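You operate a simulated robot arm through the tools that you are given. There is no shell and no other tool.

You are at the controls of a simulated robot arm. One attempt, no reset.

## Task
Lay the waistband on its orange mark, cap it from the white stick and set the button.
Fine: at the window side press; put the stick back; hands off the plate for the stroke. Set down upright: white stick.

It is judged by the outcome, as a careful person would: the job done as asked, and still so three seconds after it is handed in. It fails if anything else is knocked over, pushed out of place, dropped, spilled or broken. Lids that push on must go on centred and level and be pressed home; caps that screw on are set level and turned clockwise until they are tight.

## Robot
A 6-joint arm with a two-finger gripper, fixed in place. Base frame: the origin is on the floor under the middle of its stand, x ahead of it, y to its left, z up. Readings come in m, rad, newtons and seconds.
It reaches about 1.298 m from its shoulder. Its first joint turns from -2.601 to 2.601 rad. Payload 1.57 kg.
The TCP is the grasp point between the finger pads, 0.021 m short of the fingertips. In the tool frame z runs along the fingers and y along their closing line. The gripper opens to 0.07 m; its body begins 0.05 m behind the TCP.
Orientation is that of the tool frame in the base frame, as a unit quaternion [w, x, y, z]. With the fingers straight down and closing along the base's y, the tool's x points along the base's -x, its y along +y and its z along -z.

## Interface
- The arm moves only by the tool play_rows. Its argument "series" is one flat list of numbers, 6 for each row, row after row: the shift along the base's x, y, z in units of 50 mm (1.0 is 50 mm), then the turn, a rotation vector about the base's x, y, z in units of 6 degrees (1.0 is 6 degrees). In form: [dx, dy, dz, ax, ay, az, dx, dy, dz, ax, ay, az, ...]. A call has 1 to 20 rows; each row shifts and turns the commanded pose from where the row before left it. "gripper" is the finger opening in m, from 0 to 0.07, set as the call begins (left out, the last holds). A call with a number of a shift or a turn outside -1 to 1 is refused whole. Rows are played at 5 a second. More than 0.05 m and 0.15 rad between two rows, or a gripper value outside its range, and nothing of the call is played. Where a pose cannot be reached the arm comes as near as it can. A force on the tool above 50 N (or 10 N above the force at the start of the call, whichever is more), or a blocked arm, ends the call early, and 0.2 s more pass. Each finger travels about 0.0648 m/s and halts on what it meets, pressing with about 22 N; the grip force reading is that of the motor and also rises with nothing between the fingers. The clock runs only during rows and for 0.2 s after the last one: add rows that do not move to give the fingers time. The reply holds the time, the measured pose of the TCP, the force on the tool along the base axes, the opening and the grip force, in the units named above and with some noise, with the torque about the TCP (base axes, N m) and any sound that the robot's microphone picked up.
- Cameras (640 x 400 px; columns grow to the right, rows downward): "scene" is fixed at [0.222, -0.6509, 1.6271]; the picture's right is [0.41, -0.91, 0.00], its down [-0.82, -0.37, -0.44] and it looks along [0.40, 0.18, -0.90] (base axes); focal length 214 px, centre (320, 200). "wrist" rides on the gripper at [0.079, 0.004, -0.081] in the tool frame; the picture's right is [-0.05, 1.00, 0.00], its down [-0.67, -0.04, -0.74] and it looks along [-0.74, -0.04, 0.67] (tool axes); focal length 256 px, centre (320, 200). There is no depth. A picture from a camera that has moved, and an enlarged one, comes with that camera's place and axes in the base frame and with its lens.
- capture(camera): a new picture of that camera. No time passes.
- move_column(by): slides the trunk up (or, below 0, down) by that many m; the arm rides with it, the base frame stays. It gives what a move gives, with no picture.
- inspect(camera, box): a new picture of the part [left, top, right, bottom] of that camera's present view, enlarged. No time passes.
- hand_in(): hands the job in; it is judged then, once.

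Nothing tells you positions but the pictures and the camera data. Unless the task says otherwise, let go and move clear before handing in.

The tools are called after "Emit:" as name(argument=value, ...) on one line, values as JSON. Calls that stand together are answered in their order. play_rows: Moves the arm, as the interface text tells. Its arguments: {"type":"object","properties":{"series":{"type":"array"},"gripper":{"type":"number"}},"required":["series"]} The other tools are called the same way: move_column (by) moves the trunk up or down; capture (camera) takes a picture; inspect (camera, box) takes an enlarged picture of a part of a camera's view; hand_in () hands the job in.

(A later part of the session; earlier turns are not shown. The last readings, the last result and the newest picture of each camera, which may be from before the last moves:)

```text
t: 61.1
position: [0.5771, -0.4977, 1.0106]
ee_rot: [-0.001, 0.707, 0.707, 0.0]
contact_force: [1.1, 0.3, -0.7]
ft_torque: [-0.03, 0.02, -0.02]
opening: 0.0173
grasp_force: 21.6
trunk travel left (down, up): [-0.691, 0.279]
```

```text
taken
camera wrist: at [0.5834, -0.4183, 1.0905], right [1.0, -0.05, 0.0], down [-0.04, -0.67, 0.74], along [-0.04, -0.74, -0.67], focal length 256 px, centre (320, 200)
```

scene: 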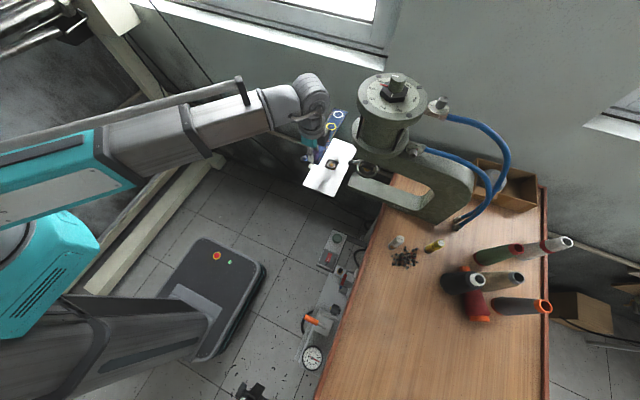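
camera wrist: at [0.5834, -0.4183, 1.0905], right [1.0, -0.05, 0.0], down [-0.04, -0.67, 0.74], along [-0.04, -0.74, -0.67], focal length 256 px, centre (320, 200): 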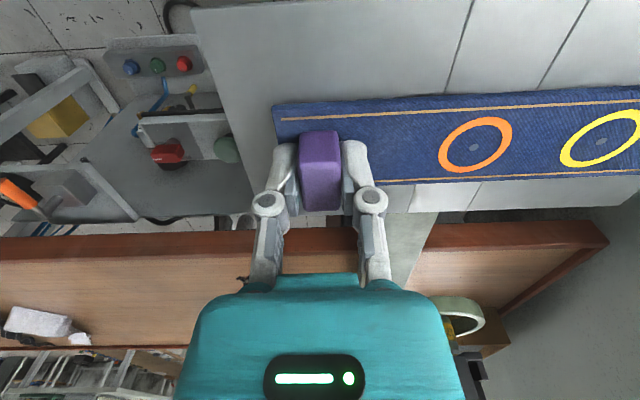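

Emit:
move_column(by=-0.003)

Emit:
inspect(camera="wrist", box=[425, 107, 525, 187])

Emit:
move_column(by=-0.003)

Emit:
inspect(camera="wrist", box=[425, 107, 525, 187])

```text
t: 61.6
position: [0.5797, -0.4983, 1.0063]
ee_rot: [0.0, 0.707, 0.707, 0.001]
contact_force: [-0.4, 0.1, 0.7]
ft_torque: [-0.01, 0.02, 0.01]
opening: 0.0171
grasp_force: 22.5
trunk travel left (down, up): [-0.688, 0.282]
```

```text
5.00 times, centred on (475, 147) of wrist
camera zoom: at [0.5834, -0.4183, 1.0875], right [1.0, -0.05, 0.0], down [-0.04, -0.67, 0.74], along [-0.04, -0.74, -0.67], focal length 1280 px, centre (-455, 465)
```

zoom: 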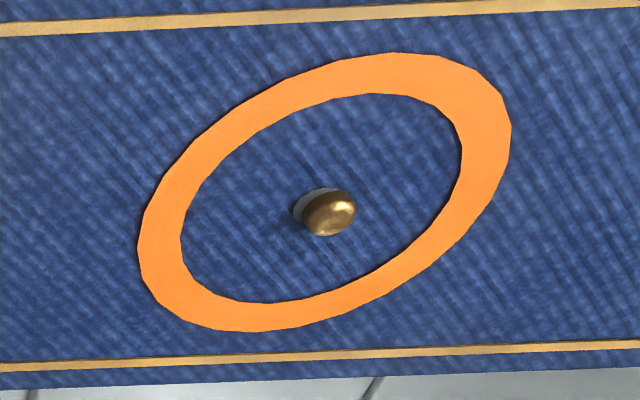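

```text
t: 62.1
position: [0.5786, -0.498, 1.0039]
ee_rot: [0.0, 0.707, 0.707, 0.001]
contact_force: [-0.9, -0.6, 12.3]
ft_torque: [-0.08, -0.59, -0.03]
opening: 0.0172
grasp_force: 22.5
trunk travel left (down, up): [-0.685, 0.285]
```

```text
5.00 times, centred on (475, 147) of wrist
camera zoom: at [0.5825, -0.4179, 1.0854], right [1.0, -0.05, 0.0], down [-0.04, -0.67, 0.74], along [-0.04, -0.74, -0.67], focal length 1280 px, centre (-455, 465)
```

zoom: 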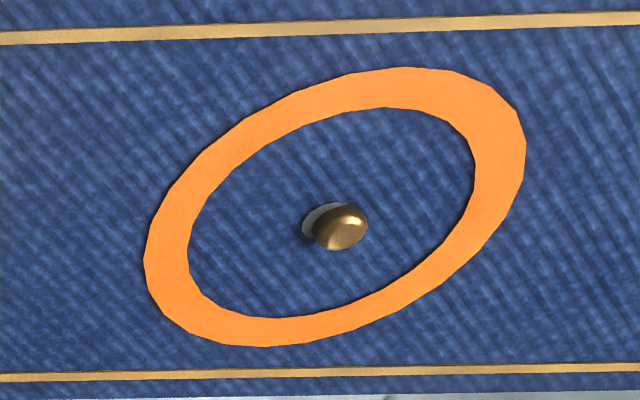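

The post came up through the orange mark's centre dot, and the strip is down on the plate (12 N). I'll relieve the pressure and let go.

Emit:
move_column(by=0.0015)

Emit:
play_rows(series=[0, 0, 0, 0, 0, 0, 0, 0, 0, 0, 0, 0, 0, 0, 0, 0, 0, 0], gripper=0.05)

Emit:
capture(camera="wrist")

Emit:
inspect(camera="wrist", box=[425, 107, 525, 187])

```text
t: 62.6
position: [0.5791, -0.4981, 1.0052]
ee_rot: [0.0, 0.707, 0.707, -0.001]
contact_force: [-0.5, 1.2, 3.1]
ft_torque: [-0.04, -0.11, 0.01]
opening: 0.0171
grasp_force: 22.3
trunk travel left (down, up): [-0.687, 0.283]
```

```text
t: 63.5
position: [0.5783, -0.4972, 1.0056]
ee_rot: [0.0, 0.707, 0.707, 0.0]
contact_force: [-0.6, -0.7, -0.8]
ft_torque: [-0.04, 0.0, -0.04]
opening: 0.05
grasp_force: 0.1
trunk travel left (down, up): [-0.687, 0.283]
```

```text
taken
camera wrist: at [0.5834, -0.4183, 1.086], right [1.0, -0.05, 0.0], down [-0.04, -0.67, 0.74], along [-0.04, -0.74, -0.67], focal length 256 px, centre (320, 200)
```

wrist: 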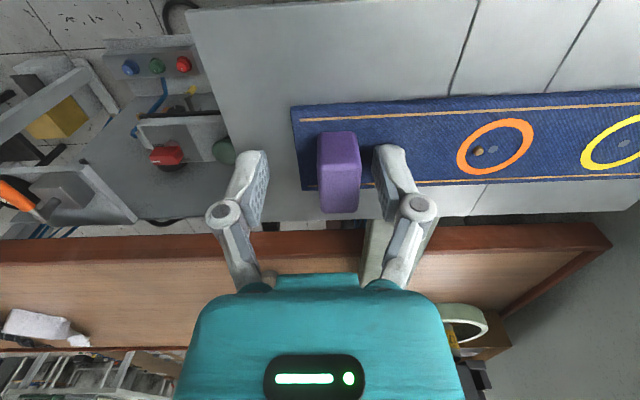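

```text
5.00 times, centred on (475, 147) of wrist
camera zoom: at [0.5834, -0.4183, 1.086], right [1.0, -0.05, 0.0], down [-0.04, -0.67, 0.74], along [-0.04, -0.74, -0.67], focal length 1280 px, centre (-455, 465)
```

zoom: 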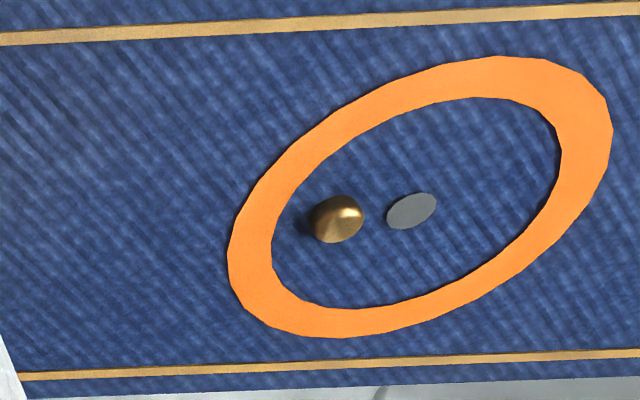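

Opening dragged the strip about 8 mm in +x, so the post is now off the dot. I'll raise the fingertips clear of the cloth, nudge the tab back to centre by closing to just wider than the tab without gripping, and check.

Emit:
move_column(by=0.005)

Emit:
inspect(camera="wrist", box=[240, 80, 540, 230])

Emit:
inspect(camera="scene", box=[290, 110, 360, 200])

```text
t: 64.0
position: [0.5786, -0.4973, 1.0108]
ee_rot: [0.0, 0.707, 0.707, 0.0]
contact_force: [-1.2, 0.0, 0.4]
ft_torque: [0.02, 0.01, -0.02]
opening: 0.0499
grasp_force: 0.0
trunk travel left (down, up): [-0.692, 0.278]
```

```text
2.13 times, centred on (390, 155) of wrist
camera zoom: at [0.5834, -0.4184, 1.091], right [1.0, -0.05, 0.0], down [-0.04, -0.67, 0.74], along [-0.04, -0.74, -0.67], focal length 546 px, centre (171, 296)
```

zoom: 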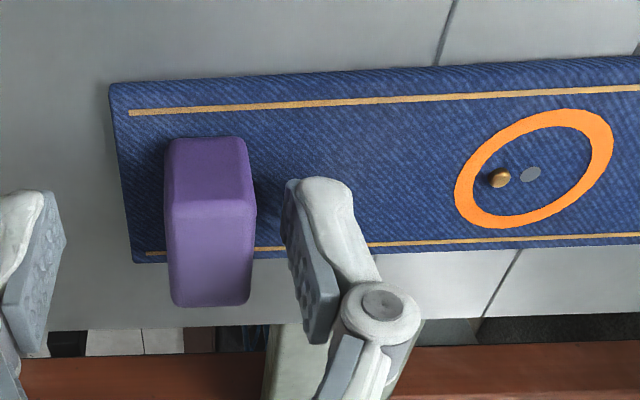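

```text
4.44 times, centred on (325, 155) of scene
camera zoom: at [0.222, -0.6509, 1.6271], right [0.41, -0.91, 0.0], down [-0.82, -0.37, -0.44], along [0.4, 0.18, -0.9], focal length 953 px, centre (298, 400)
```

zoom: 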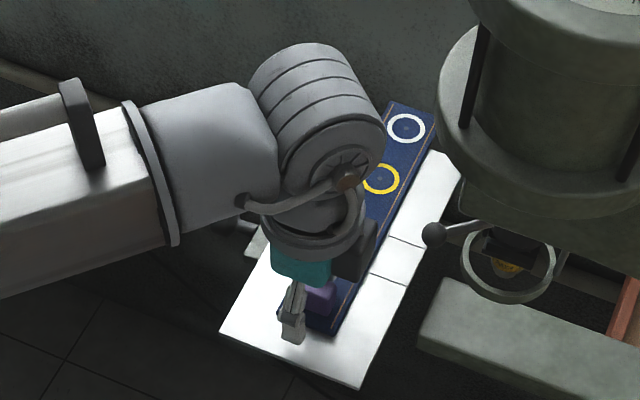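

Emit:
play_rows(series=[-0.01, 0, 0, 0, 0, 0, 0, 0, 0, 0, 0, 0, 0, 0, 0, 0, 0, 0], gripper=0.0185)

Emit:
inspect(camera="wrist", box=[240, 80, 540, 230])

Emit:
inspect(camera="wrist", box=[425, 107, 525, 187])

```text
t: 64.8
position: [0.5789, -0.4971, 1.0106]
ee_rot: [0.0, 0.707, 0.707, 0.0]
contact_force: [0.7, -0.1, 0.7]
ft_torque: [-0.02, 0.03, 0.01]
opening: 0.0186
grasp_force: 0.1
trunk travel left (down, up): [-0.692, 0.278]
```

```text
2.13 times, centred on (390, 155) of wrist
camera zoom: at [0.5828, -0.4182, 1.091], right [1.0, -0.05, 0.0], down [-0.04, -0.67, 0.74], along [-0.04, -0.74, -0.67], focal length 546 px, centre (171, 296)
```

zoom: 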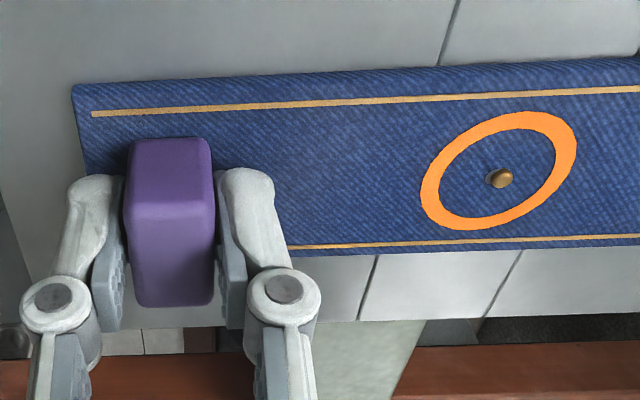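

```text
5.00 times, centred on (475, 147) of wrist
camera zoom: at [0.5828, -0.4182, 1.091], right [1.0, -0.05, 0.0], down [-0.04, -0.67, 0.74], along [-0.04, -0.74, -0.67], focal length 1280 px, centre (-455, 465)
```

zoom: 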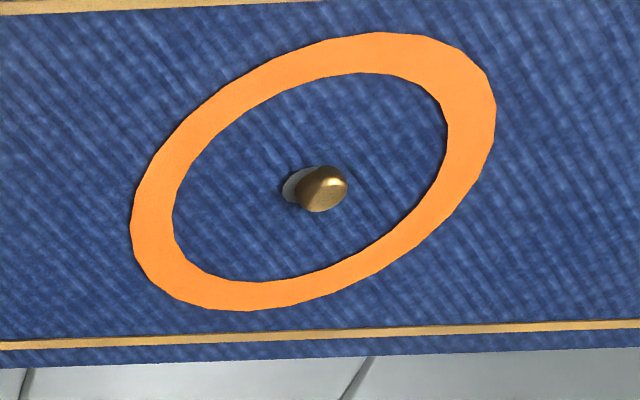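

The dot is now about 1.2 mm too far in −x, so I'll nudge it slightly with the other finger.

Emit:
play_rows(series=[0.025, 0, 0, 0, 0, 0, 0.025, 0, 0, 0, 0, 0, 0, 0, 0, 0, 0, 0])

Emit:
inspect(camera="wrist", box=[425, 107, 525, 187])

```text
t: 65.6
position: [0.5808, -0.4976, 1.0115]
ee_rot: [0.0, 0.707, 0.707, 0.0]
contact_force: [-0.7, 0.6, -0.1]
ft_torque: [0.01, 0.02, 0.01]
opening: 0.0189
grasp_force: 0.1
trunk travel left (down, up): [-0.692, 0.278]
```

```text
5.00 times, centred on (475, 147) of wrist
camera zoom: at [0.5855, -0.4182, 1.091], right [1.0, -0.05, 0.0], down [-0.04, -0.67, 0.74], along [-0.04, -0.74, -0.67], focal length 1280 px, centre (-455, 465)
```

zoom: 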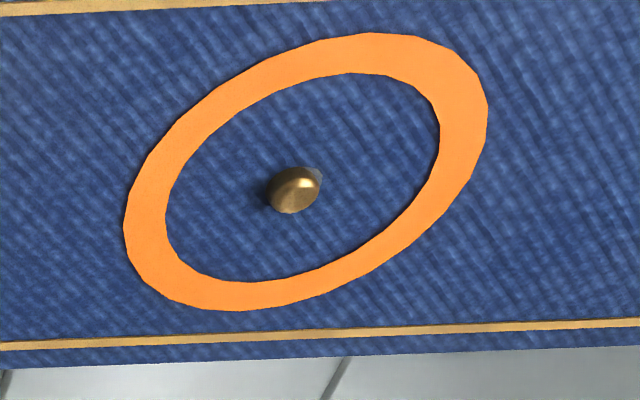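

Emit:
play_rows(series=[-0.014, 0, 0, 0, 0, 0, 0, 0, 0, 0, 0, 0])

Emit:
play_rows(series=[0, 0, 0, 0, 0, 0, 0, 0, 0, 0, 0, 0, 0, 0, 0, 0, 0, 0], gripper=0.06)

Emit:
inspect(camera="wrist", box=[425, 107, 525, 187])

Emit:
move_column(by=0.08)

Emit:
capture(camera="wrist")

```text
t: 66.2
position: [0.5804, -0.4983, 1.01]
ee_rot: [0.0, 0.707, 0.707, 0.001]
contact_force: [-0.5, 0.4, 0.5]
ft_torque: [0.01, -0.02, 0.04]
opening: 0.0188
grasp_force: 0.5
trunk travel left (down, up): [-0.692, 0.278]
```

```text
t: 67.0
position: [0.5795, -0.4975, 1.0105]
ee_rot: [0.0, 0.707, 0.707, 0.001]
contact_force: [-0.4, -0.1, -0.1]
ft_torque: [-0.01, 0.04, -0.01]
opening: 0.0599
grasp_force: 0.0
trunk travel left (down, up): [-0.692, 0.278]
```

```text
5.00 times, centred on (475, 147) of wrist
camera zoom: at [0.5846, -0.4183, 1.091], right [1.0, -0.05, 0.0], down [-0.04, -0.67, 0.74], along [-0.04, -0.74, -0.67], focal length 1280 px, centre (-455, 465)
```

zoom: 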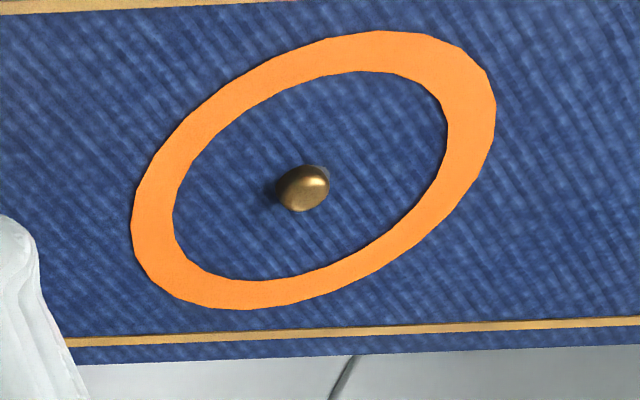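

```text
t: 68.2
position: [0.5813, -0.4972, 1.0913]
ee_rot: [0.0, 0.707, 0.707, 0.001]
contact_force: [0.4, -0.5, 0.5]
ft_torque: [-0.02, 0.03, -0.01]
opening: 0.0601
grasp_force: 0.1
trunk travel left (down, up): [-0.772, 0.198]
```

```text
taken
camera wrist: at [0.5847, -0.4184, 1.1709], right [1.0, -0.05, 0.0], down [-0.04, -0.67, 0.74], along [-0.04, -0.74, -0.67], focal length 256 px, centre (320, 200)
```

wrist: 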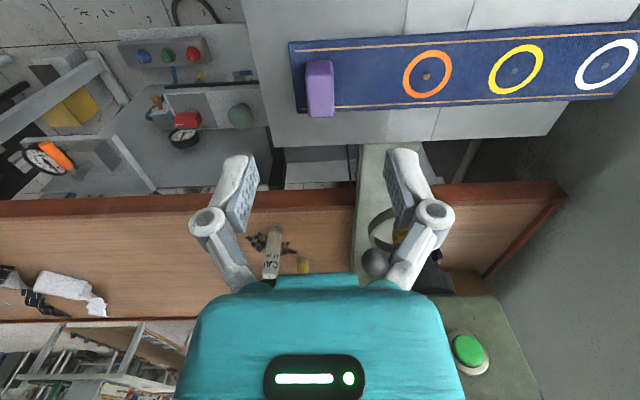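

The waistband lies with the post through its orange dot. Next is the white CAP stick at about (0.488, −0.805). I'll use a 30° tilted gripper so the wrist stays well clear of the press head when I bring the stick over the post.

Emit:
play_rows(series=[-0.31, 0, 0, 0, 0, 0, -0.31, 0.1, 0, -1, 0, 0, -0.31, 0.1, 0, -1, 0, 0, -0.31, 0, 0, -1, 0, 0, -0.31, 0, 0, -1, 0, 0, -0.31, 0, 0, -1, 0, 0, 0, -0.5, 0, 0, 0, 0, 0, -0.6, 0, 0, 0, 0, 0, -0.6, 0, 0, 0, 0, 0, -0.6, 0, 0, 0, 0, 0, 0, 0, 0, 0, 0])

Emit:
capture(camera="wrist")

Emit:
capture(camera="scene")

```text
t: 70.6
position: [0.4872, -0.6026, 1.1149]
ee_rot: [0.183, 0.683, 0.684, -0.182]
contact_force: [0.5, -0.7, 0.5]
ft_torque: [0.0, -0.01, 0.02]
opening: 0.06
grasp_force: 0.0
out of reach, approached as far as the arm can: row 3, 4, 5, 6
trunk travel left (down, up): [-0.772, 0.198]
```

```text
taken
camera wrist: at [0.4918, -0.4937, 1.1454], right [1.0, -0.05, 0.03], down [-0.04, -0.21, 0.98], along [-0.04, -0.98, -0.21], focal length 256 px, centre (320, 200)
```

wrist: 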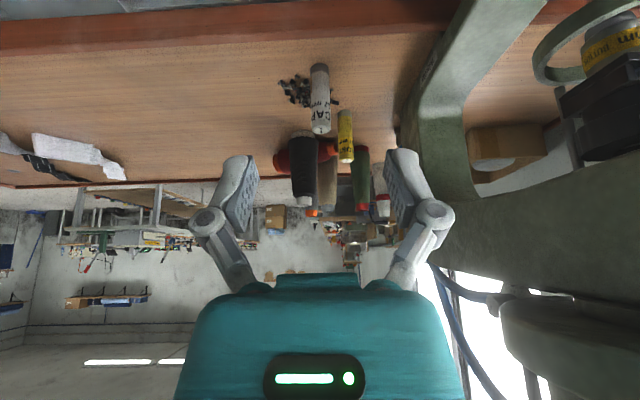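

```text
taken
```

scene: 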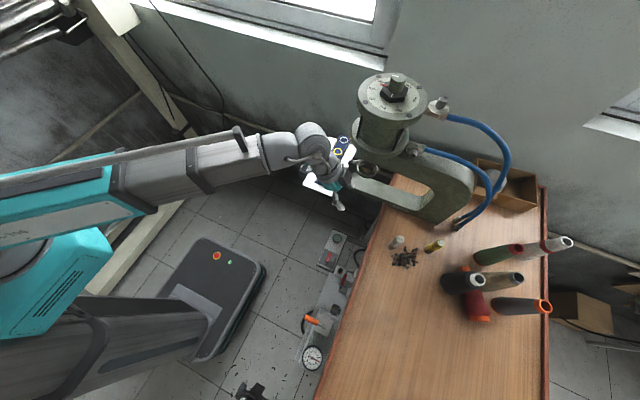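

Emit:
inspect(camera="wrist", box=[270, 55, 370, 145])

Emit:
move_column(by=-0.1)

Emit:
inspect(camera="wrist", box=[270, 80, 370, 190])

Emit:
capture(camera="wrist")

```text
4.44 times, centred on (320, 100) of wrist
camera zoom: at [0.4918, -0.4937, 1.1454], right [1.0, -0.05, 0.03], down [-0.04, -0.21, 0.98], along [-0.04, -0.98, -0.21], focal length 1138 px, centre (320, 644)
```

zoom: 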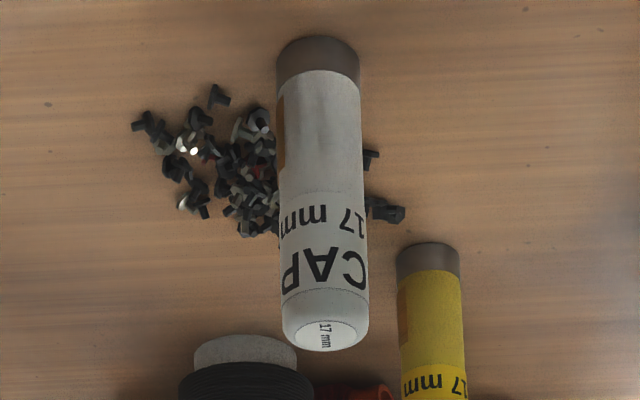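

```text
t: 71.9
position: [0.487, -0.6028, 1.0159]
ee_rot: [0.183, 0.683, 0.684, -0.182]
contact_force: [-0.1, 0.4, 0.5]
ft_torque: [-0.01, -0.02, -0.04]
opening: 0.0599
grasp_force: 0.1
trunk travel left (down, up): [-0.672, 0.298]
```

```text
3.64 times, centred on (320, 135) of wrist
camera zoom: at [0.492, -0.4934, 1.0454], right [1.0, -0.05, 0.03], down [-0.04, -0.21, 0.98], along [-0.04, -0.98, -0.21], focal length 931 px, centre (320, 436)
```

zoom: 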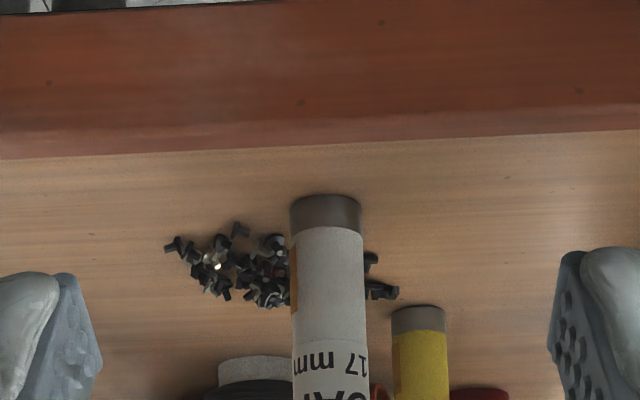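

```text
taken
camera wrist: at [0.492, -0.4934, 1.0454], right [1.0, -0.05, 0.03], down [-0.04, -0.21, 0.98], along [-0.04, -0.98, -0.21], focal length 256 px, centre (320, 200)
```

wrist: 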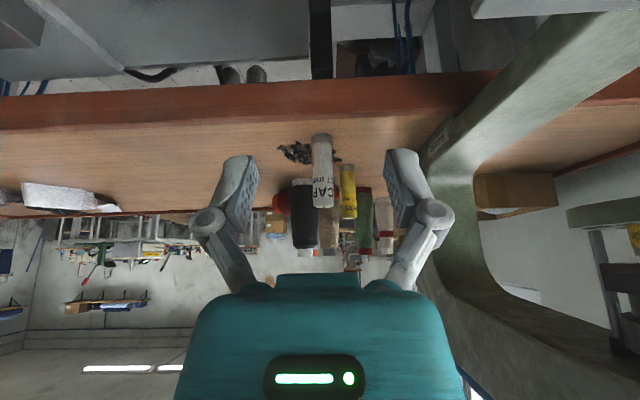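

The white stick stands at about (0.4835, −0.798), is 26 mm in diameter and has its top at z≈0.987. I'll move the open fingers over it and then lower.

Emit:
play_rows(series=[-0.014, -0.78, 0, 0, 0, 0, -0.014, -0.78, 0, 0, 0, 0, -0.014, -0.78, 0, 0, 0, 0, -0.014, -0.78, 0, 0, 0, 0, -0.014, -0.78, 0, 0, 0, 0, 0, 0, 0, 0, 0, 0], gripper=0.06)

Emit:
capture(camera="wrist")

Emit:
inspect(camera="scene", box=[350, 190, 470, 290])

```text
t: 73.3
position: [0.4848, -0.7988, 1.015]
ee_rot: [0.182, 0.683, 0.683, -0.182]
contact_force: [-0.6, -0.2, 0.3]
ft_torque: [-0.01, 0.01, 0.03]
opening: 0.06
grasp_force: 0.0
trunk travel left (down, up): [-0.672, 0.298]
```

```text
taken
camera wrist: at [0.4882, -0.6893, 1.0453], right [1.0, -0.05, 0.03], down [-0.04, -0.21, 0.98], along [-0.04, -0.98, -0.21], focal length 256 px, centre (320, 200)
```

wrist: 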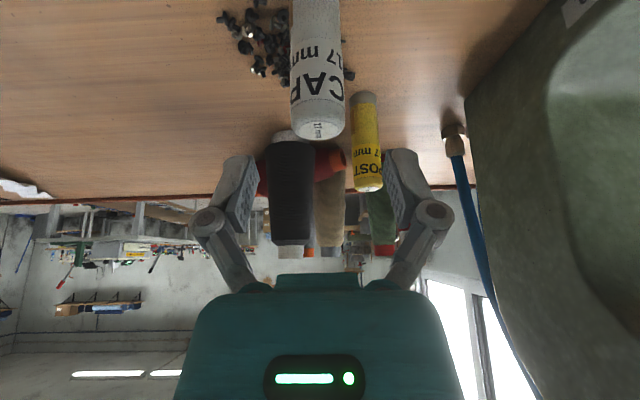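

```text
4.00 times, centred on (410, 240) of scene
camera zoom: at [0.222, -0.6509, 1.6271], right [0.41, -0.91, 0.0], down [-0.82, -0.37, -0.44], along [0.4, 0.18, -0.9], focal length 858 px, centre (-40, 40)
```

zoom: 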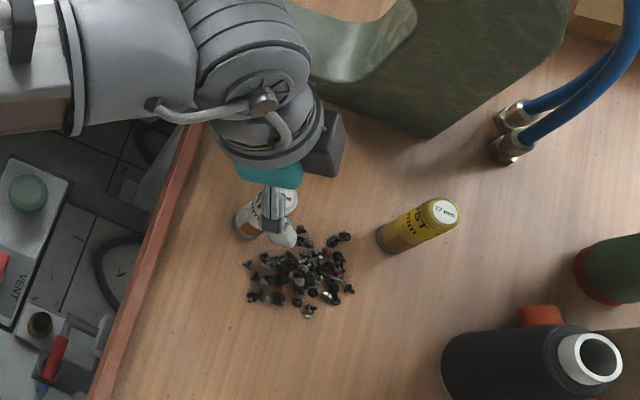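

Emit:
play_rows(series=[0, -0.06, 0, 0, 0, 0, 0, 0, 0, 0, 0, 0])

Emit:
move_column(by=-0.06)

Emit:
capture(camera="wrist")

Emit:
inspect(camera="scene", box=[370, 220, 430, 270])

```text
t: 73.9
position: [0.4841, -0.8018, 1.0146]
ee_rot: [0.182, 0.684, 0.683, -0.182]
contact_force: [0.6, 0.4, -0.3]
ft_torque: [-0.01, 0.02, -0.01]
opening: 0.0602
grasp_force: 0.0
trunk travel left (down, up): [-0.672, 0.298]
```

```text
t: 74.9
position: [0.4827, -0.8015, 0.9547]
ee_rot: [0.182, 0.683, 0.684, -0.182]
contact_force: [-0.4, -0.6, 1.1]
ft_torque: [-0.02, 0.01, -0.01]
opening: 0.06
grasp_force: 0.1
trunk travel left (down, up): [-0.612, 0.358]
```

```text
taken
camera wrist: at [0.4882, -0.6918, 0.9854], right [1.0, -0.05, 0.03], down [-0.04, -0.21, 0.98], along [-0.04, -0.98, -0.21], focal length 256 px, centre (320, 200)
```

wrist: 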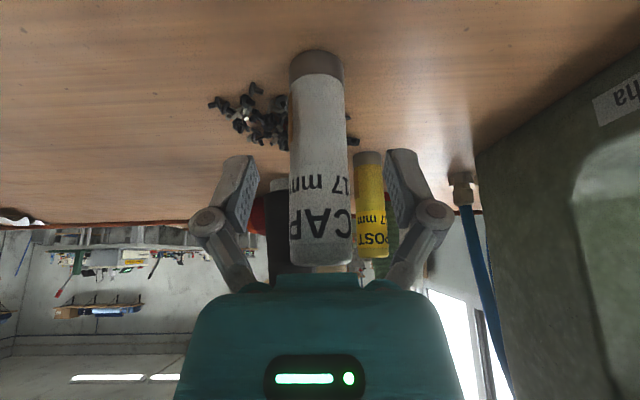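

```text
8.00 times, centred on (400, 245) of scene
camera zoom: at [0.222, -0.6509, 1.6271], right [0.41, -0.91, 0.0], down [-0.82, -0.37, -0.44], along [0.4, 0.18, -0.9], focal length 1716 px, centre (-320, -160)
```

zoom: 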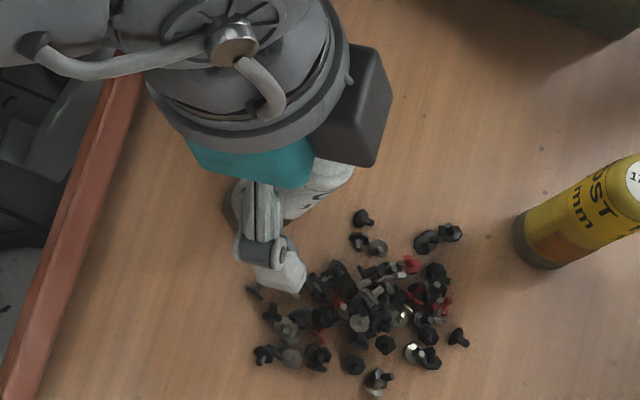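

Emit:
play_rows(series=[0, 0, 0, 0, 0, 0, 0, 0, 0, 0, 0, 0, 0, 0, 0, 0, 0, 0, 0, 0, 0, 0, 0, 0], gripper=0.015)

Emit:
capture(camera="wrist")

```text
t: 75.9
position: [0.4831, -0.8005, 0.9555]
ee_rot: [0.183, 0.683, 0.683, -0.182]
contact_force: [0.0, 0.6, 2.2]
ft_torque: [0.01, 0.0, -0.03]
opening: 0.024
grasp_force: 22.1
trunk travel left (down, up): [-0.612, 0.358]
```

```text
taken
camera wrist: at [0.4882, -0.6917, 0.9856], right [1.0, -0.05, 0.03], down [-0.04, -0.21, 0.98], along [-0.04, -0.98, -0.21], focal length 256 px, centre (320, 200)
```

wrist: 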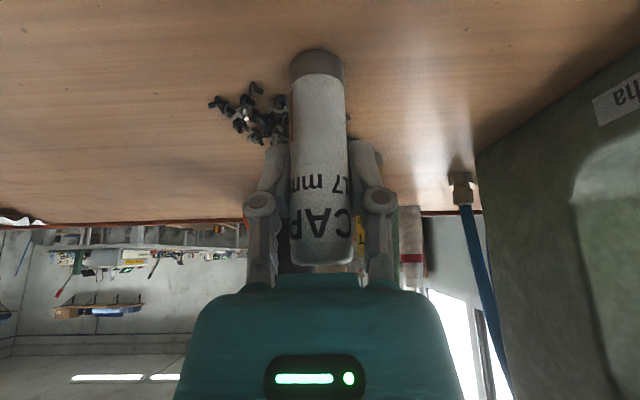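

Emit:
inspect(camera="wrist", box=[270, 30, 370, 130])

Emit:
move_column(by=0.03)

Emit:
inspect(camera="wrist", box=[270, 30, 370, 130])

Emit:
inspect(camera="scene", box=[370, 210, 440, 270])

```text
4.00 times, centred on (320, 80) of wrist
camera zoom: at [0.4882, -0.6917, 0.9856], right [1.0, -0.05, 0.03], down [-0.04, -0.21, 0.98], along [-0.04, -0.98, -0.21], focal length 1024 px, centre (320, 680)
```

zoom: 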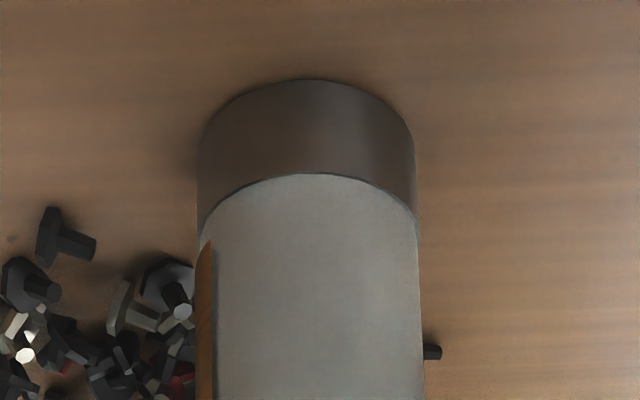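

```text
t: 76.6
position: [0.4833, -0.8013, 0.986]
ee_rot: [0.182, 0.683, 0.683, -0.183]
contact_force: [0.6, -0.5, -0.9]
ft_torque: [0.0, 0.01, 0.0]
opening: 0.0237
grasp_force: 22.2
trunk travel left (down, up): [-0.642, 0.328]
```

```text
4.00 times, centred on (320, 80) of wrist
camera zoom: at [0.4884, -0.692, 1.0152], right [1.0, -0.05, 0.03], down [-0.04, -0.21, 0.98], along [-0.04, -0.98, -0.21], focal length 1024 px, centre (320, 680)
```

zoom: 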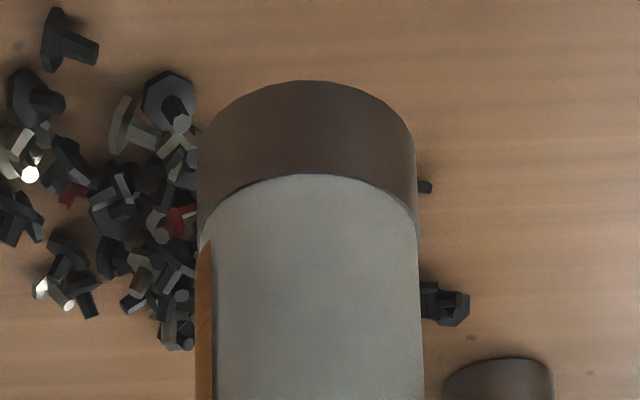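

```text
6.67 times, centred on (405, 240) of scene
camera zoom: at [0.222, -0.6509, 1.6271], right [0.41, -0.91, 0.0], down [-0.82, -0.37, -0.44], along [0.4, 0.18, -0.9], focal length 1430 px, centre (-247, -67)
```

zoom: 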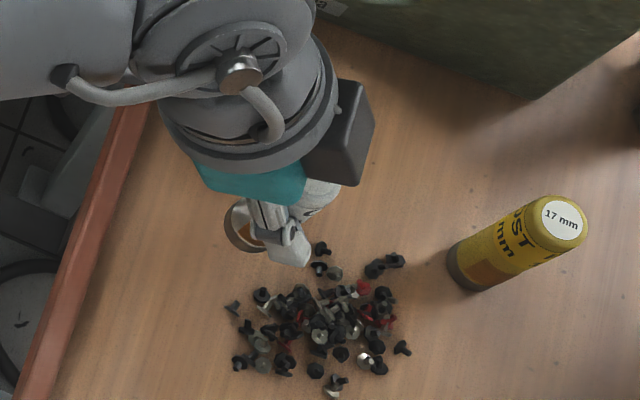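

The stick is held vertical and off the table. I'll raise it and carry it round over the front of the plate.

Emit:
move_column(by=0.125)

Emit:
play_rows(series=[0, 0.5, 0, 0, 0, 0, 0, 0.8, 0, 0, 0, 0, 0, 0.8, 0, 0, 0, 0, 0, 0.8, 0, 0, 0, 0, 0, 0.8, 0, 0, 0, 0, 0, 0.8, 0, 0, 0, 0, 0, 0.8, 0, 0, 0, 0, 0.1, 0.8, 0, 0, 0, 0, 0.6, 0.4, 0, 0, 0, 0, 0.8, 0.2, 0, 0, 0, 0, 0.8, 0.1, 0, 0, 0, 0, 0.8, 0, 0, 0, 0, 0, 0.3, 0, 0, 0, 0, 0, 0, 0, 0, 0, 0, 0])

Emit:
capture(camera="wrist")

Emit:
capture(camera="scene")

```text
t: 78.2
position: [0.4831, -0.8009, 1.11]
ee_rot: [0.182, 0.683, 0.684, -0.182]
contact_force: [-0.8, 0.1, -0.4]
ft_torque: [-0.04, 0.01, 0.04]
opening: 0.0241
grasp_force: 21.5
trunk travel left (down, up): [-0.767, 0.203]
```

```text
t: 81.2
position: [0.6546, -0.4631, 1.1096]
ee_rot: [0.182, 0.684, 0.682, -0.183]
contact_force: [0.1, -0.1, -1.5]
ft_torque: [-0.01, -0.02, 0.04]
opening: 0.0241
grasp_force: 21.9
trunk travel left (down, up): [-0.767, 0.203]
```

```text
taken
camera wrist: at [0.6581, -0.3525, 1.1403], right [1.0, -0.05, 0.03], down [-0.04, -0.21, 0.98], along [-0.04, -0.98, -0.21], focal length 256 px, centre (320, 200)
```

wrist: 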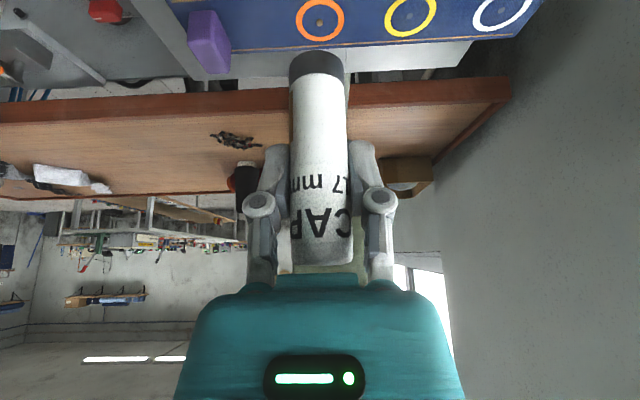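

```text
taken
```

scene: 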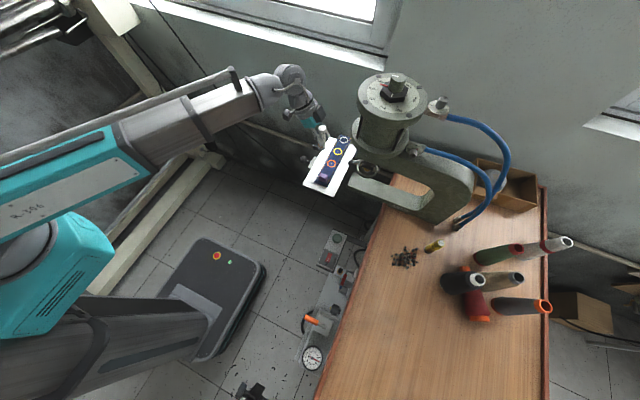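

Emit:
inspect(camera="wrist", box=[280, 0, 360, 60])

Emit:
inspect(camera="scene", box=[305, 115, 365, 195])

```text
6.67 times, centred on (320, 30) of wrist
camera zoom: at [0.6581, -0.3525, 1.1403], right [1.0, -0.05, 0.03], down [-0.04, -0.21, 0.98], along [-0.04, -0.98, -0.21], focal length 1707 px, centre (320, 1333)
```

zoom: 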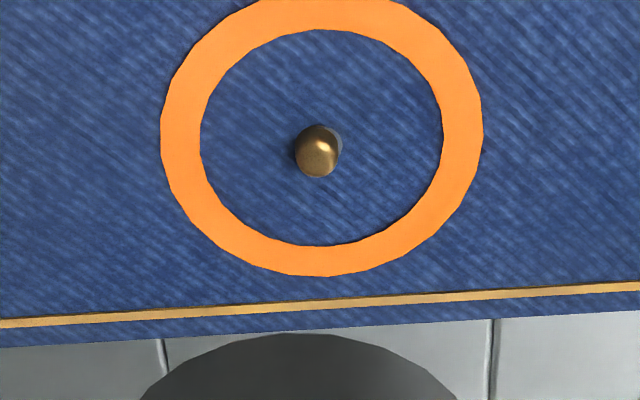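

```text
5.00 times, centred on (335, 155) of scene
camera zoom: at [0.222, -0.6509, 1.6271], right [0.41, -0.91, 0.0], down [-0.82, -0.37, -0.44], along [0.4, 0.18, -0.9], focal length 1072 px, centre (245, 425)
```

zoom: 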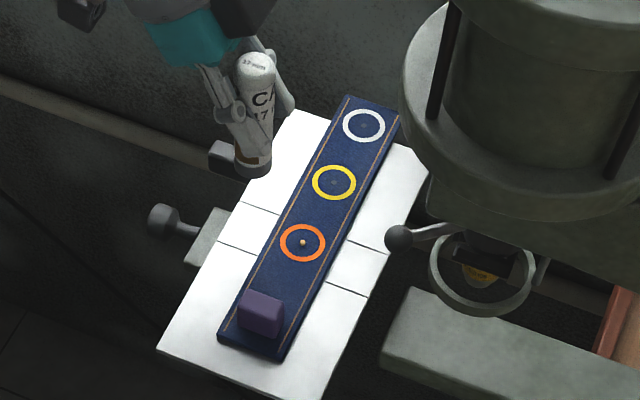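

The post measures the same from this view, (0.6553, −0.4985). I'll bring the stick's bottom centre over it and lower to just above the tip.

Emit:
play_rows(series=[0.006, -0.262, 0, 0, 0, 0, 0.006, -0.262, 0, 0, 0, 0, 0.006, -0.26, 0, 0, 0, 0, 0, 0, 0, 0, 0, 0])

Emit:
move_column(by=-0.05)

Emit:
capture(camera="wrist")

Emit:
inspect(camera="wrist", box=[270, 0, 370, 80])

Emit:
inspect(camera="scene", box=[310, 140, 350, 180])

```text
t: 82.2
position: [0.6544, -0.5005, 1.11]
ee_rot: [0.183, 0.683, 0.683, -0.182]
contact_force: [-0.4, 0.3, -0.7]
ft_torque: [-0.02, 0.01, 0.03]
opening: 0.0243
grasp_force: 22.4
trunk travel left (down, up): [-0.767, 0.203]
```

```text
t: 83.1
position: [0.6545, -0.5004, 1.0602]
ee_rot: [0.182, 0.683, 0.684, -0.182]
contact_force: [-0.2, 0.2, -0.5]
ft_torque: [-0.01, 0.02, 0.0]
opening: 0.0244
grasp_force: 21.9
trunk travel left (down, up): [-0.717, 0.253]
```

```text
taken
camera wrist: at [0.6586, -0.391, 1.0903], right [1.0, -0.05, 0.03], down [-0.04, -0.21, 0.98], along [-0.04, -0.98, -0.21], focal length 256 px, centre (320, 200)
```

wrist: 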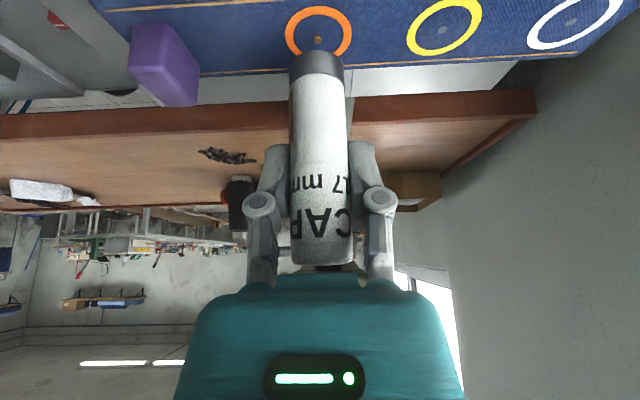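

```text
5.00 times, centred on (320, 40) of wrist
camera zoom: at [0.6586, -0.391, 1.0903], right [1.0, -0.05, 0.03], down [-0.04, -0.21, 0.98], along [-0.04, -0.98, -0.21], focal length 1280 px, centre (320, 1000)
```

zoom: 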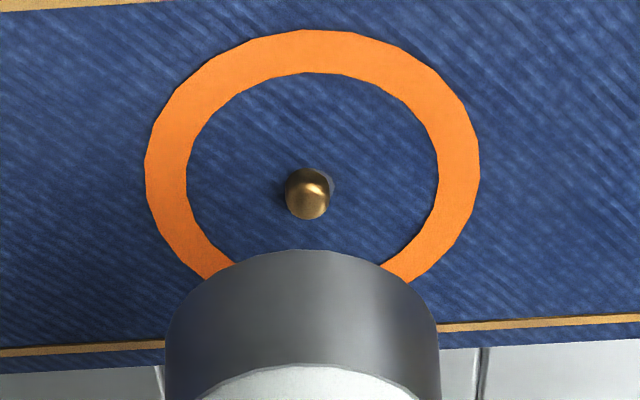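

```text
10.00 times, centred on (330, 160) of scene
camera zoom: at [0.222, -0.6509, 1.6271], right [0.41, -0.91, 0.0], down [-0.82, -0.37, -0.44], along [0.4, 0.18, -0.9], focal length 2145 px, centre (220, 600)
```

zoom: 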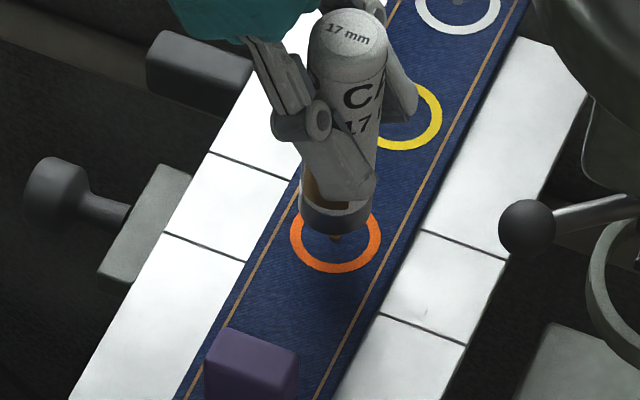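

Emit:
inspect(camera="scene", box=[320, 148, 344, 172])

```text
16.00 times, centred on (332, 160) of scene
camera zoom: at [0.222, -0.6509, 1.6271], right [0.41, -0.91, 0.0], down [-0.82, -0.37, -0.44], along [0.4, 0.18, -0.9], focal length 3432 px, centre (128, 840)
```

zoom: 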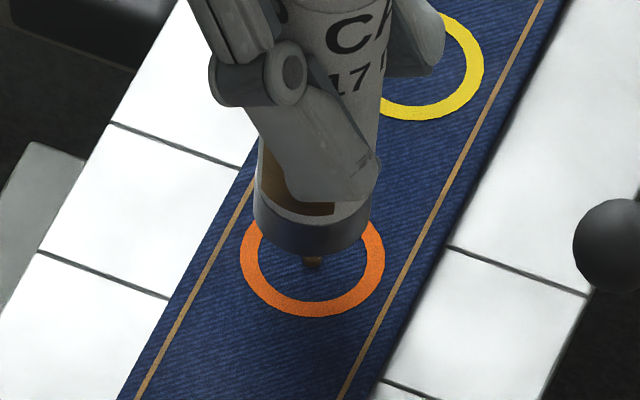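

The stick bottom is centred over the post to within about 1 mm. I'll lower in steps, watching force and sound.

Emit:
play_rows(series=[0.016, 0, 0, 0, 0, 0, 0, 0, 0, 0, 0, 0])

Emit:
move_column(by=-0.014)

Emit:
move_column(by=-0.003)

Emit:
inspect(camera="wrist", box=[270, 0, 370, 80])

```text
t: 83.7
position: [0.6557, -0.5001, 1.061]
ee_rot: [0.181, 0.684, 0.683, -0.182]
contact_force: [0.0, 0.2, -1.2]
ft_torque: [-0.01, -0.01, -0.01]
opening: 0.024
grasp_force: 21.8
trunk travel left (down, up): [-0.717, 0.253]
```

```text
t: 84.3
position: [0.655, -0.5, 1.0451]
ee_rot: [0.182, 0.683, 0.683, -0.182]
contact_force: [0.5, -0.4, -1.3]
ft_torque: [0.0, 0.02, -0.01]
opening: 0.0242
grasp_force: 22.1
trunk travel left (down, up): [-0.703, 0.267]
```

```text
t: 84.8
position: [0.6554, -0.5004, 1.0426]
ee_rot: [0.183, 0.683, 0.683, -0.183]
contact_force: [-1.1, 0.2, -0.6]
ft_torque: [0.01, -0.01, 0.0]
opening: 0.0241
grasp_force: 22.4
trunk travel left (down, up): [-0.7, 0.27]
```

```text
5.00 times, centred on (320, 40) of wrist
camera zoom: at [0.6595, -0.3912, 1.0733], right [1.0, -0.05, 0.03], down [-0.04, -0.21, 0.98], along [-0.04, -0.98, -0.21], focal length 1280 px, centre (320, 1000)
```

zoom: 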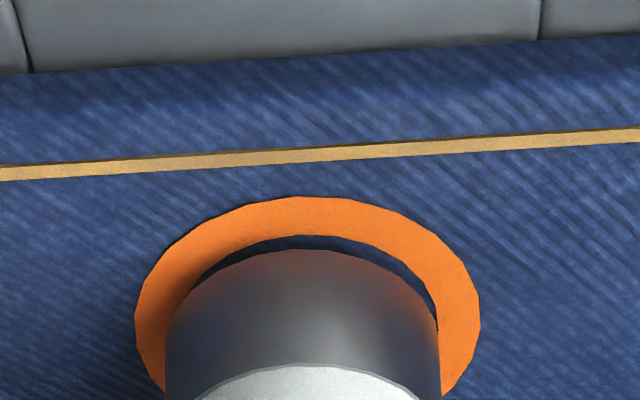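

Emit:
move_column(by=-0.002)

Emit:
move_column(by=-0.002)

Emit:
inspect(camera="wrist", box=[270, 0, 370, 80])

```text
t: 85.4
position: [0.6544, -0.501, 1.0405]
ee_rot: [0.183, 0.683, 0.683, -0.183]
contact_force: [1.2, -1.5, 4.0]
ft_torque: [-0.05, -0.03, 0.01]
opening: 0.0243
grasp_force: 22.0
trunk travel left (down, up): [-0.698, 0.272]
```

```text
t: 85.9
position: [0.6549, -0.4995, 1.0403]
ee_rot: [0.184, 0.683, 0.683, -0.182]
contact_force: [2.2, -1.3, 15.8]
ft_torque: [-0.03, -0.08, 0.0]
opening: 0.0242
grasp_force: 21.9
trunk travel left (down, up): [-0.696, 0.274]
```

```text
5.00 times, centred on (320, 40) of wrist
camera zoom: at [0.6588, -0.3907, 1.0702], right [1.0, -0.05, 0.03], down [-0.04, -0.2, 0.98], along [-0.04, -0.98, -0.21], focal length 1280 px, centre (320, 1000)
```

zoom: 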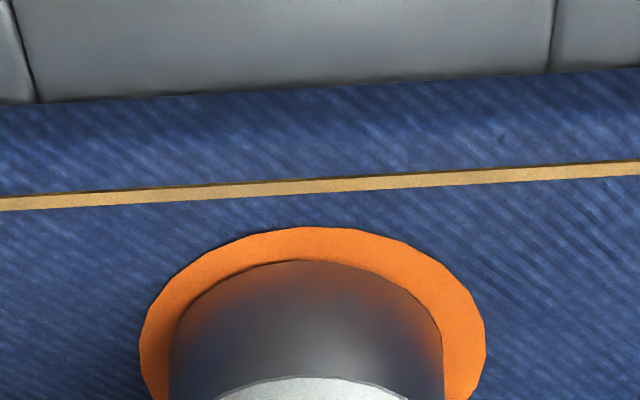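

Emit:
move_column(by=-0.001)

Emit:
play_rows(series=[0, 0, 0, 0, 0, 0, 0, 0, 0, 0, 0, 0])

Emit:
move_column(by=0.02)

Emit:
inspect(camera="wrist", box=[270, 0, 370, 80])

Emit:
inspect(camera="scene", box=[320, 148, 344, 172])

```text
t: 86.4
position: [0.6538, -0.5005, 1.0393]
ee_rot: [0.184, 0.683, 0.683, -0.183]
contact_force: [2.1, -0.4, 15.4]
ft_torque: [-0.01, -0.05, 0.01]
opening: 0.024
grasp_force: 21.9
trunk travel left (down, up): [-0.695, 0.275]
```

```text
t: 87.0
position: [0.6533, -0.4995, 1.0399]
ee_rot: [0.183, 0.683, 0.683, -0.182]
contact_force: [1.3, 0.9, 13.2]
ft_torque: [0.01, -0.06, -0.01]
opening: 0.0239
grasp_force: 22.3
trunk travel left (down, up): [-0.695, 0.275]
```

```text
t: 87.7
position: [0.6557, -0.4996, 1.0574]
ee_rot: [0.183, 0.683, 0.683, -0.183]
contact_force: [0.1, -0.1, -1.9]
ft_torque: [0.0, -0.03, -0.01]
opening: 0.0241
grasp_force: 22.5
trunk travel left (down, up): [-0.715, 0.255]
```

```text
5.00 times, centred on (320, 40) of wrist
camera zoom: at [0.6595, -0.3911, 1.0883], right [1.0, -0.05, 0.03], down [-0.04, -0.21, 0.98], along [-0.04, -0.98, -0.21], focal length 1280 px, centre (320, 1000)
```

zoom: 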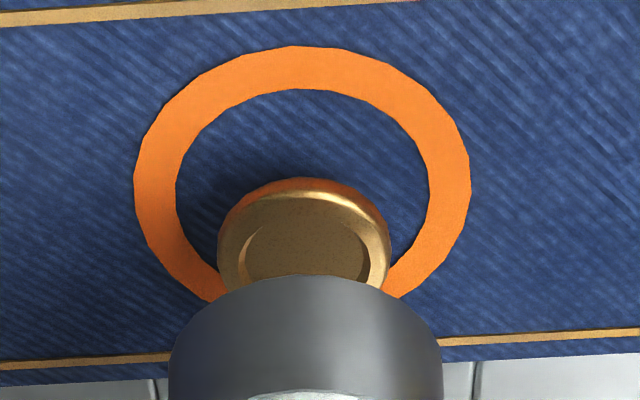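

```text
16.00 times, centred on (332, 160) of scene
camera zoom: at [0.222, -0.6509, 1.6271], right [0.41, -0.91, 0.0], down [-0.82, -0.37, -0.44], along [0.4, 0.18, -0.9], focal length 3432 px, centre (128, 840)
```

zoom: 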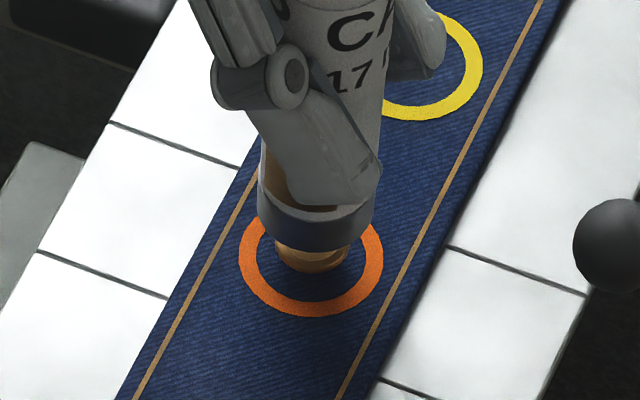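

A brass cap now sits on the post. I'll lift the stick clear and check that the cap is centred and level.

Emit:
move_column(by=0.05)

Emit:
play_rows(series=[0, 0.3, 0, 0, 0, 0, 0, 0.4, 0, 0, 0, 0, 0, 0.2, 0, 0, 0, 0, 0, 0, 0, 0, 0, 0])

Emit:
inspect(camera="wrist", box=[270, 0, 370, 60])

Emit:
inspect(camera="scene", box=[318, 150, 346, 176])

Emit:
capture(camera="wrist")

```text
t: 88.6
position: [0.6553, -0.5005, 1.1083]
ee_rot: [0.183, 0.683, 0.684, -0.182]
contact_force: [-0.6, 0.3, -0.9]
ft_torque: [0.0, -0.01, -0.01]
opening: 0.024
grasp_force: 21.9
trunk travel left (down, up): [-0.765, 0.205]
```

```text
t: 89.6
position: [0.654, -0.4556, 1.1071]
ee_rot: [0.182, 0.683, 0.683, -0.182]
contact_force: [0.6, 0.3, -1.9]
ft_torque: [0.0, -0.01, 0.03]
opening: 0.0241
grasp_force: 21.5
trunk travel left (down, up): [-0.765, 0.205]
```

```text
6.40 times, centred on (320, 30) of wrist
camera zoom: at [0.6595, -0.3461, 1.1383], right [1.0, -0.05, 0.03], down [-0.04, -0.21, 0.98], along [-0.04, -0.98, -0.21], focal length 1638 px, centre (320, 1288)
```

zoom: 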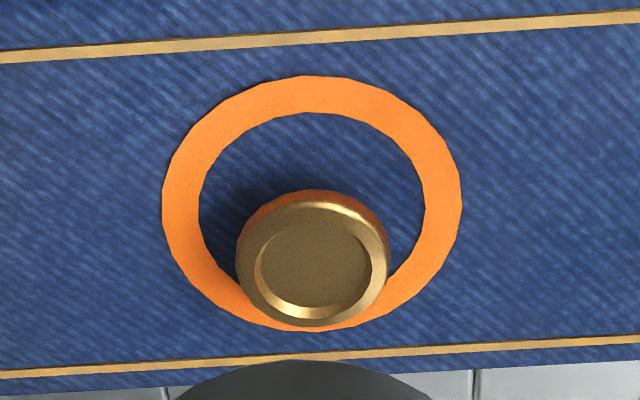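

```text
15.38 times, centred on (332, 163) of scene
camera zoom: at [0.222, -0.6509, 1.6271], right [0.41, -0.91, 0.0], down [-0.82, -0.37, -0.44], along [0.4, 0.18, -0.9], focal length 3300 px, centre (135, 769)
```

zoom: 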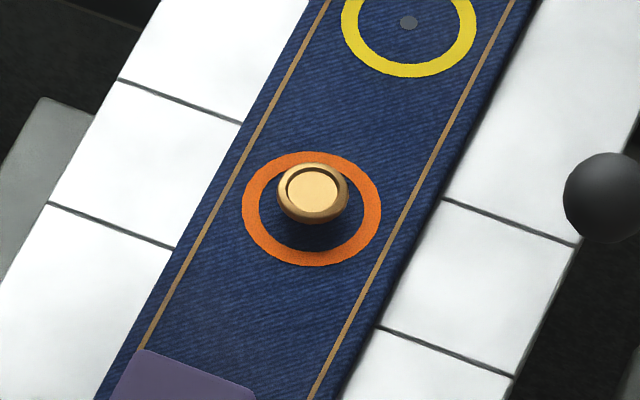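

```text
taken
camera wrist: at [0.6595, -0.3461, 1.1383], right [1.0, -0.05, 0.03], down [-0.04, -0.21, 0.98], along [-0.04, -0.98, -0.21], focal length 256 px, centre (320, 200)
```

wrist: 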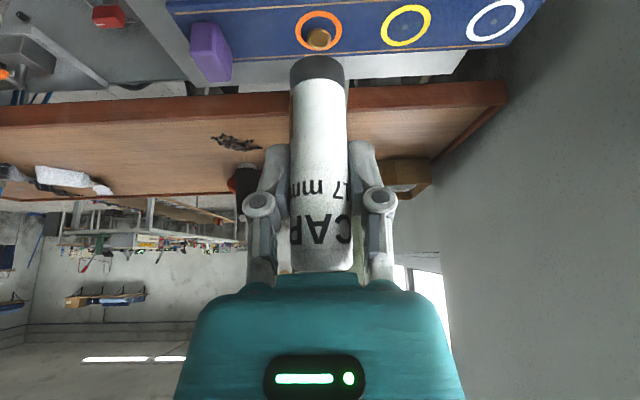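

The cap is on the post, centred and level, standing proud because it isn't set yet. I'll return the white stick to its place now.

Emit:
play_rows(series=[-0.4, 0, 0, 0, 0, 0, -0.8, 0, 0, 0, 0, 0, -0.8, 0, 0, 0, 0, 0, -0.8, 0, 0, 0, 0, 0, -0.626, 0, 0, 0, 0, 0, 0, -0.512, 0, 0, 0, 0, 0, -0.8, 0, 0, 0, 0, 0, -0.8, 0, 0, 0, 0, 0, -0.8, 0, 0, 0, 0, 0, -0.8, 0, 0, 0, 0, 0, -0.8, 0, 0, 0, 0, 0, -0.8, 0, 0, 0, 0, 0, -0.8, 0, 0, 0, 0, 0, -0.5, 0, 0, 0, 0, 0, -0.3, 0, 0, 0, 0, 0, 0, 0, 0, 0, 0])

Emit:
capture(camera="wrist")

Emit:
inspect(camera="scene", box=[350, 190, 470, 290])

```text
t: 93.0
position: [0.4842, -0.8012, 1.1079]
ee_rot: [0.182, 0.683, 0.683, -0.182]
contact_force: [0.5, -1.0, -1.1]
ft_torque: [-0.03, 0.02, -0.03]
opening: 0.0242
grasp_force: 22.4
trunk travel left (down, up): [-0.765, 0.205]
```

```text
taken
camera wrist: at [0.4891, -0.692, 1.1383], right [1.0, -0.05, 0.03], down [-0.04, -0.21, 0.98], along [-0.04, -0.98, -0.21], focal length 256 px, centre (320, 200)
```

wrist: 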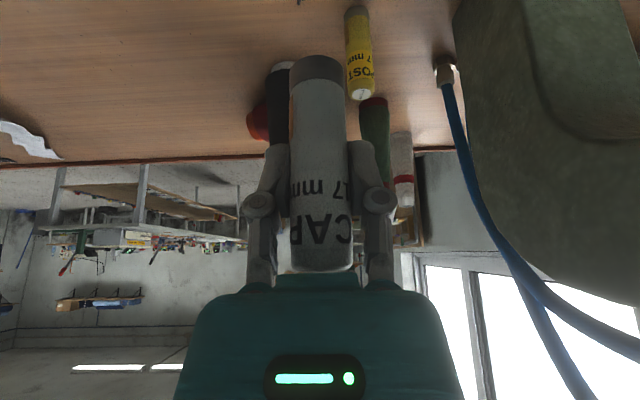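

```text
4.00 times, centred on (410, 240) of scene
camera zoom: at [0.222, -0.6509, 1.6271], right [0.41, -0.91, 0.0], down [-0.82, -0.37, -0.44], along [0.4, 0.18, -0.9], focal length 858 px, centre (-40, 40)
```

zoom: 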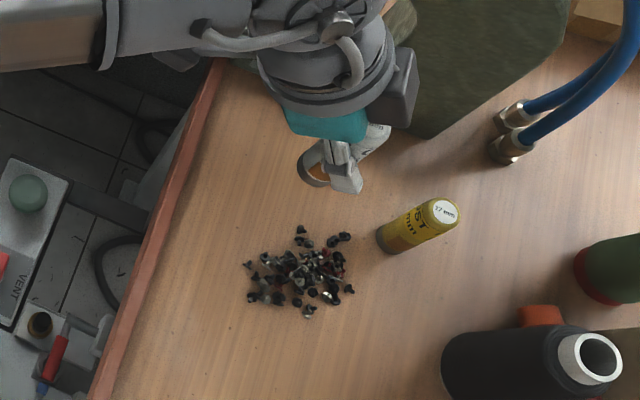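

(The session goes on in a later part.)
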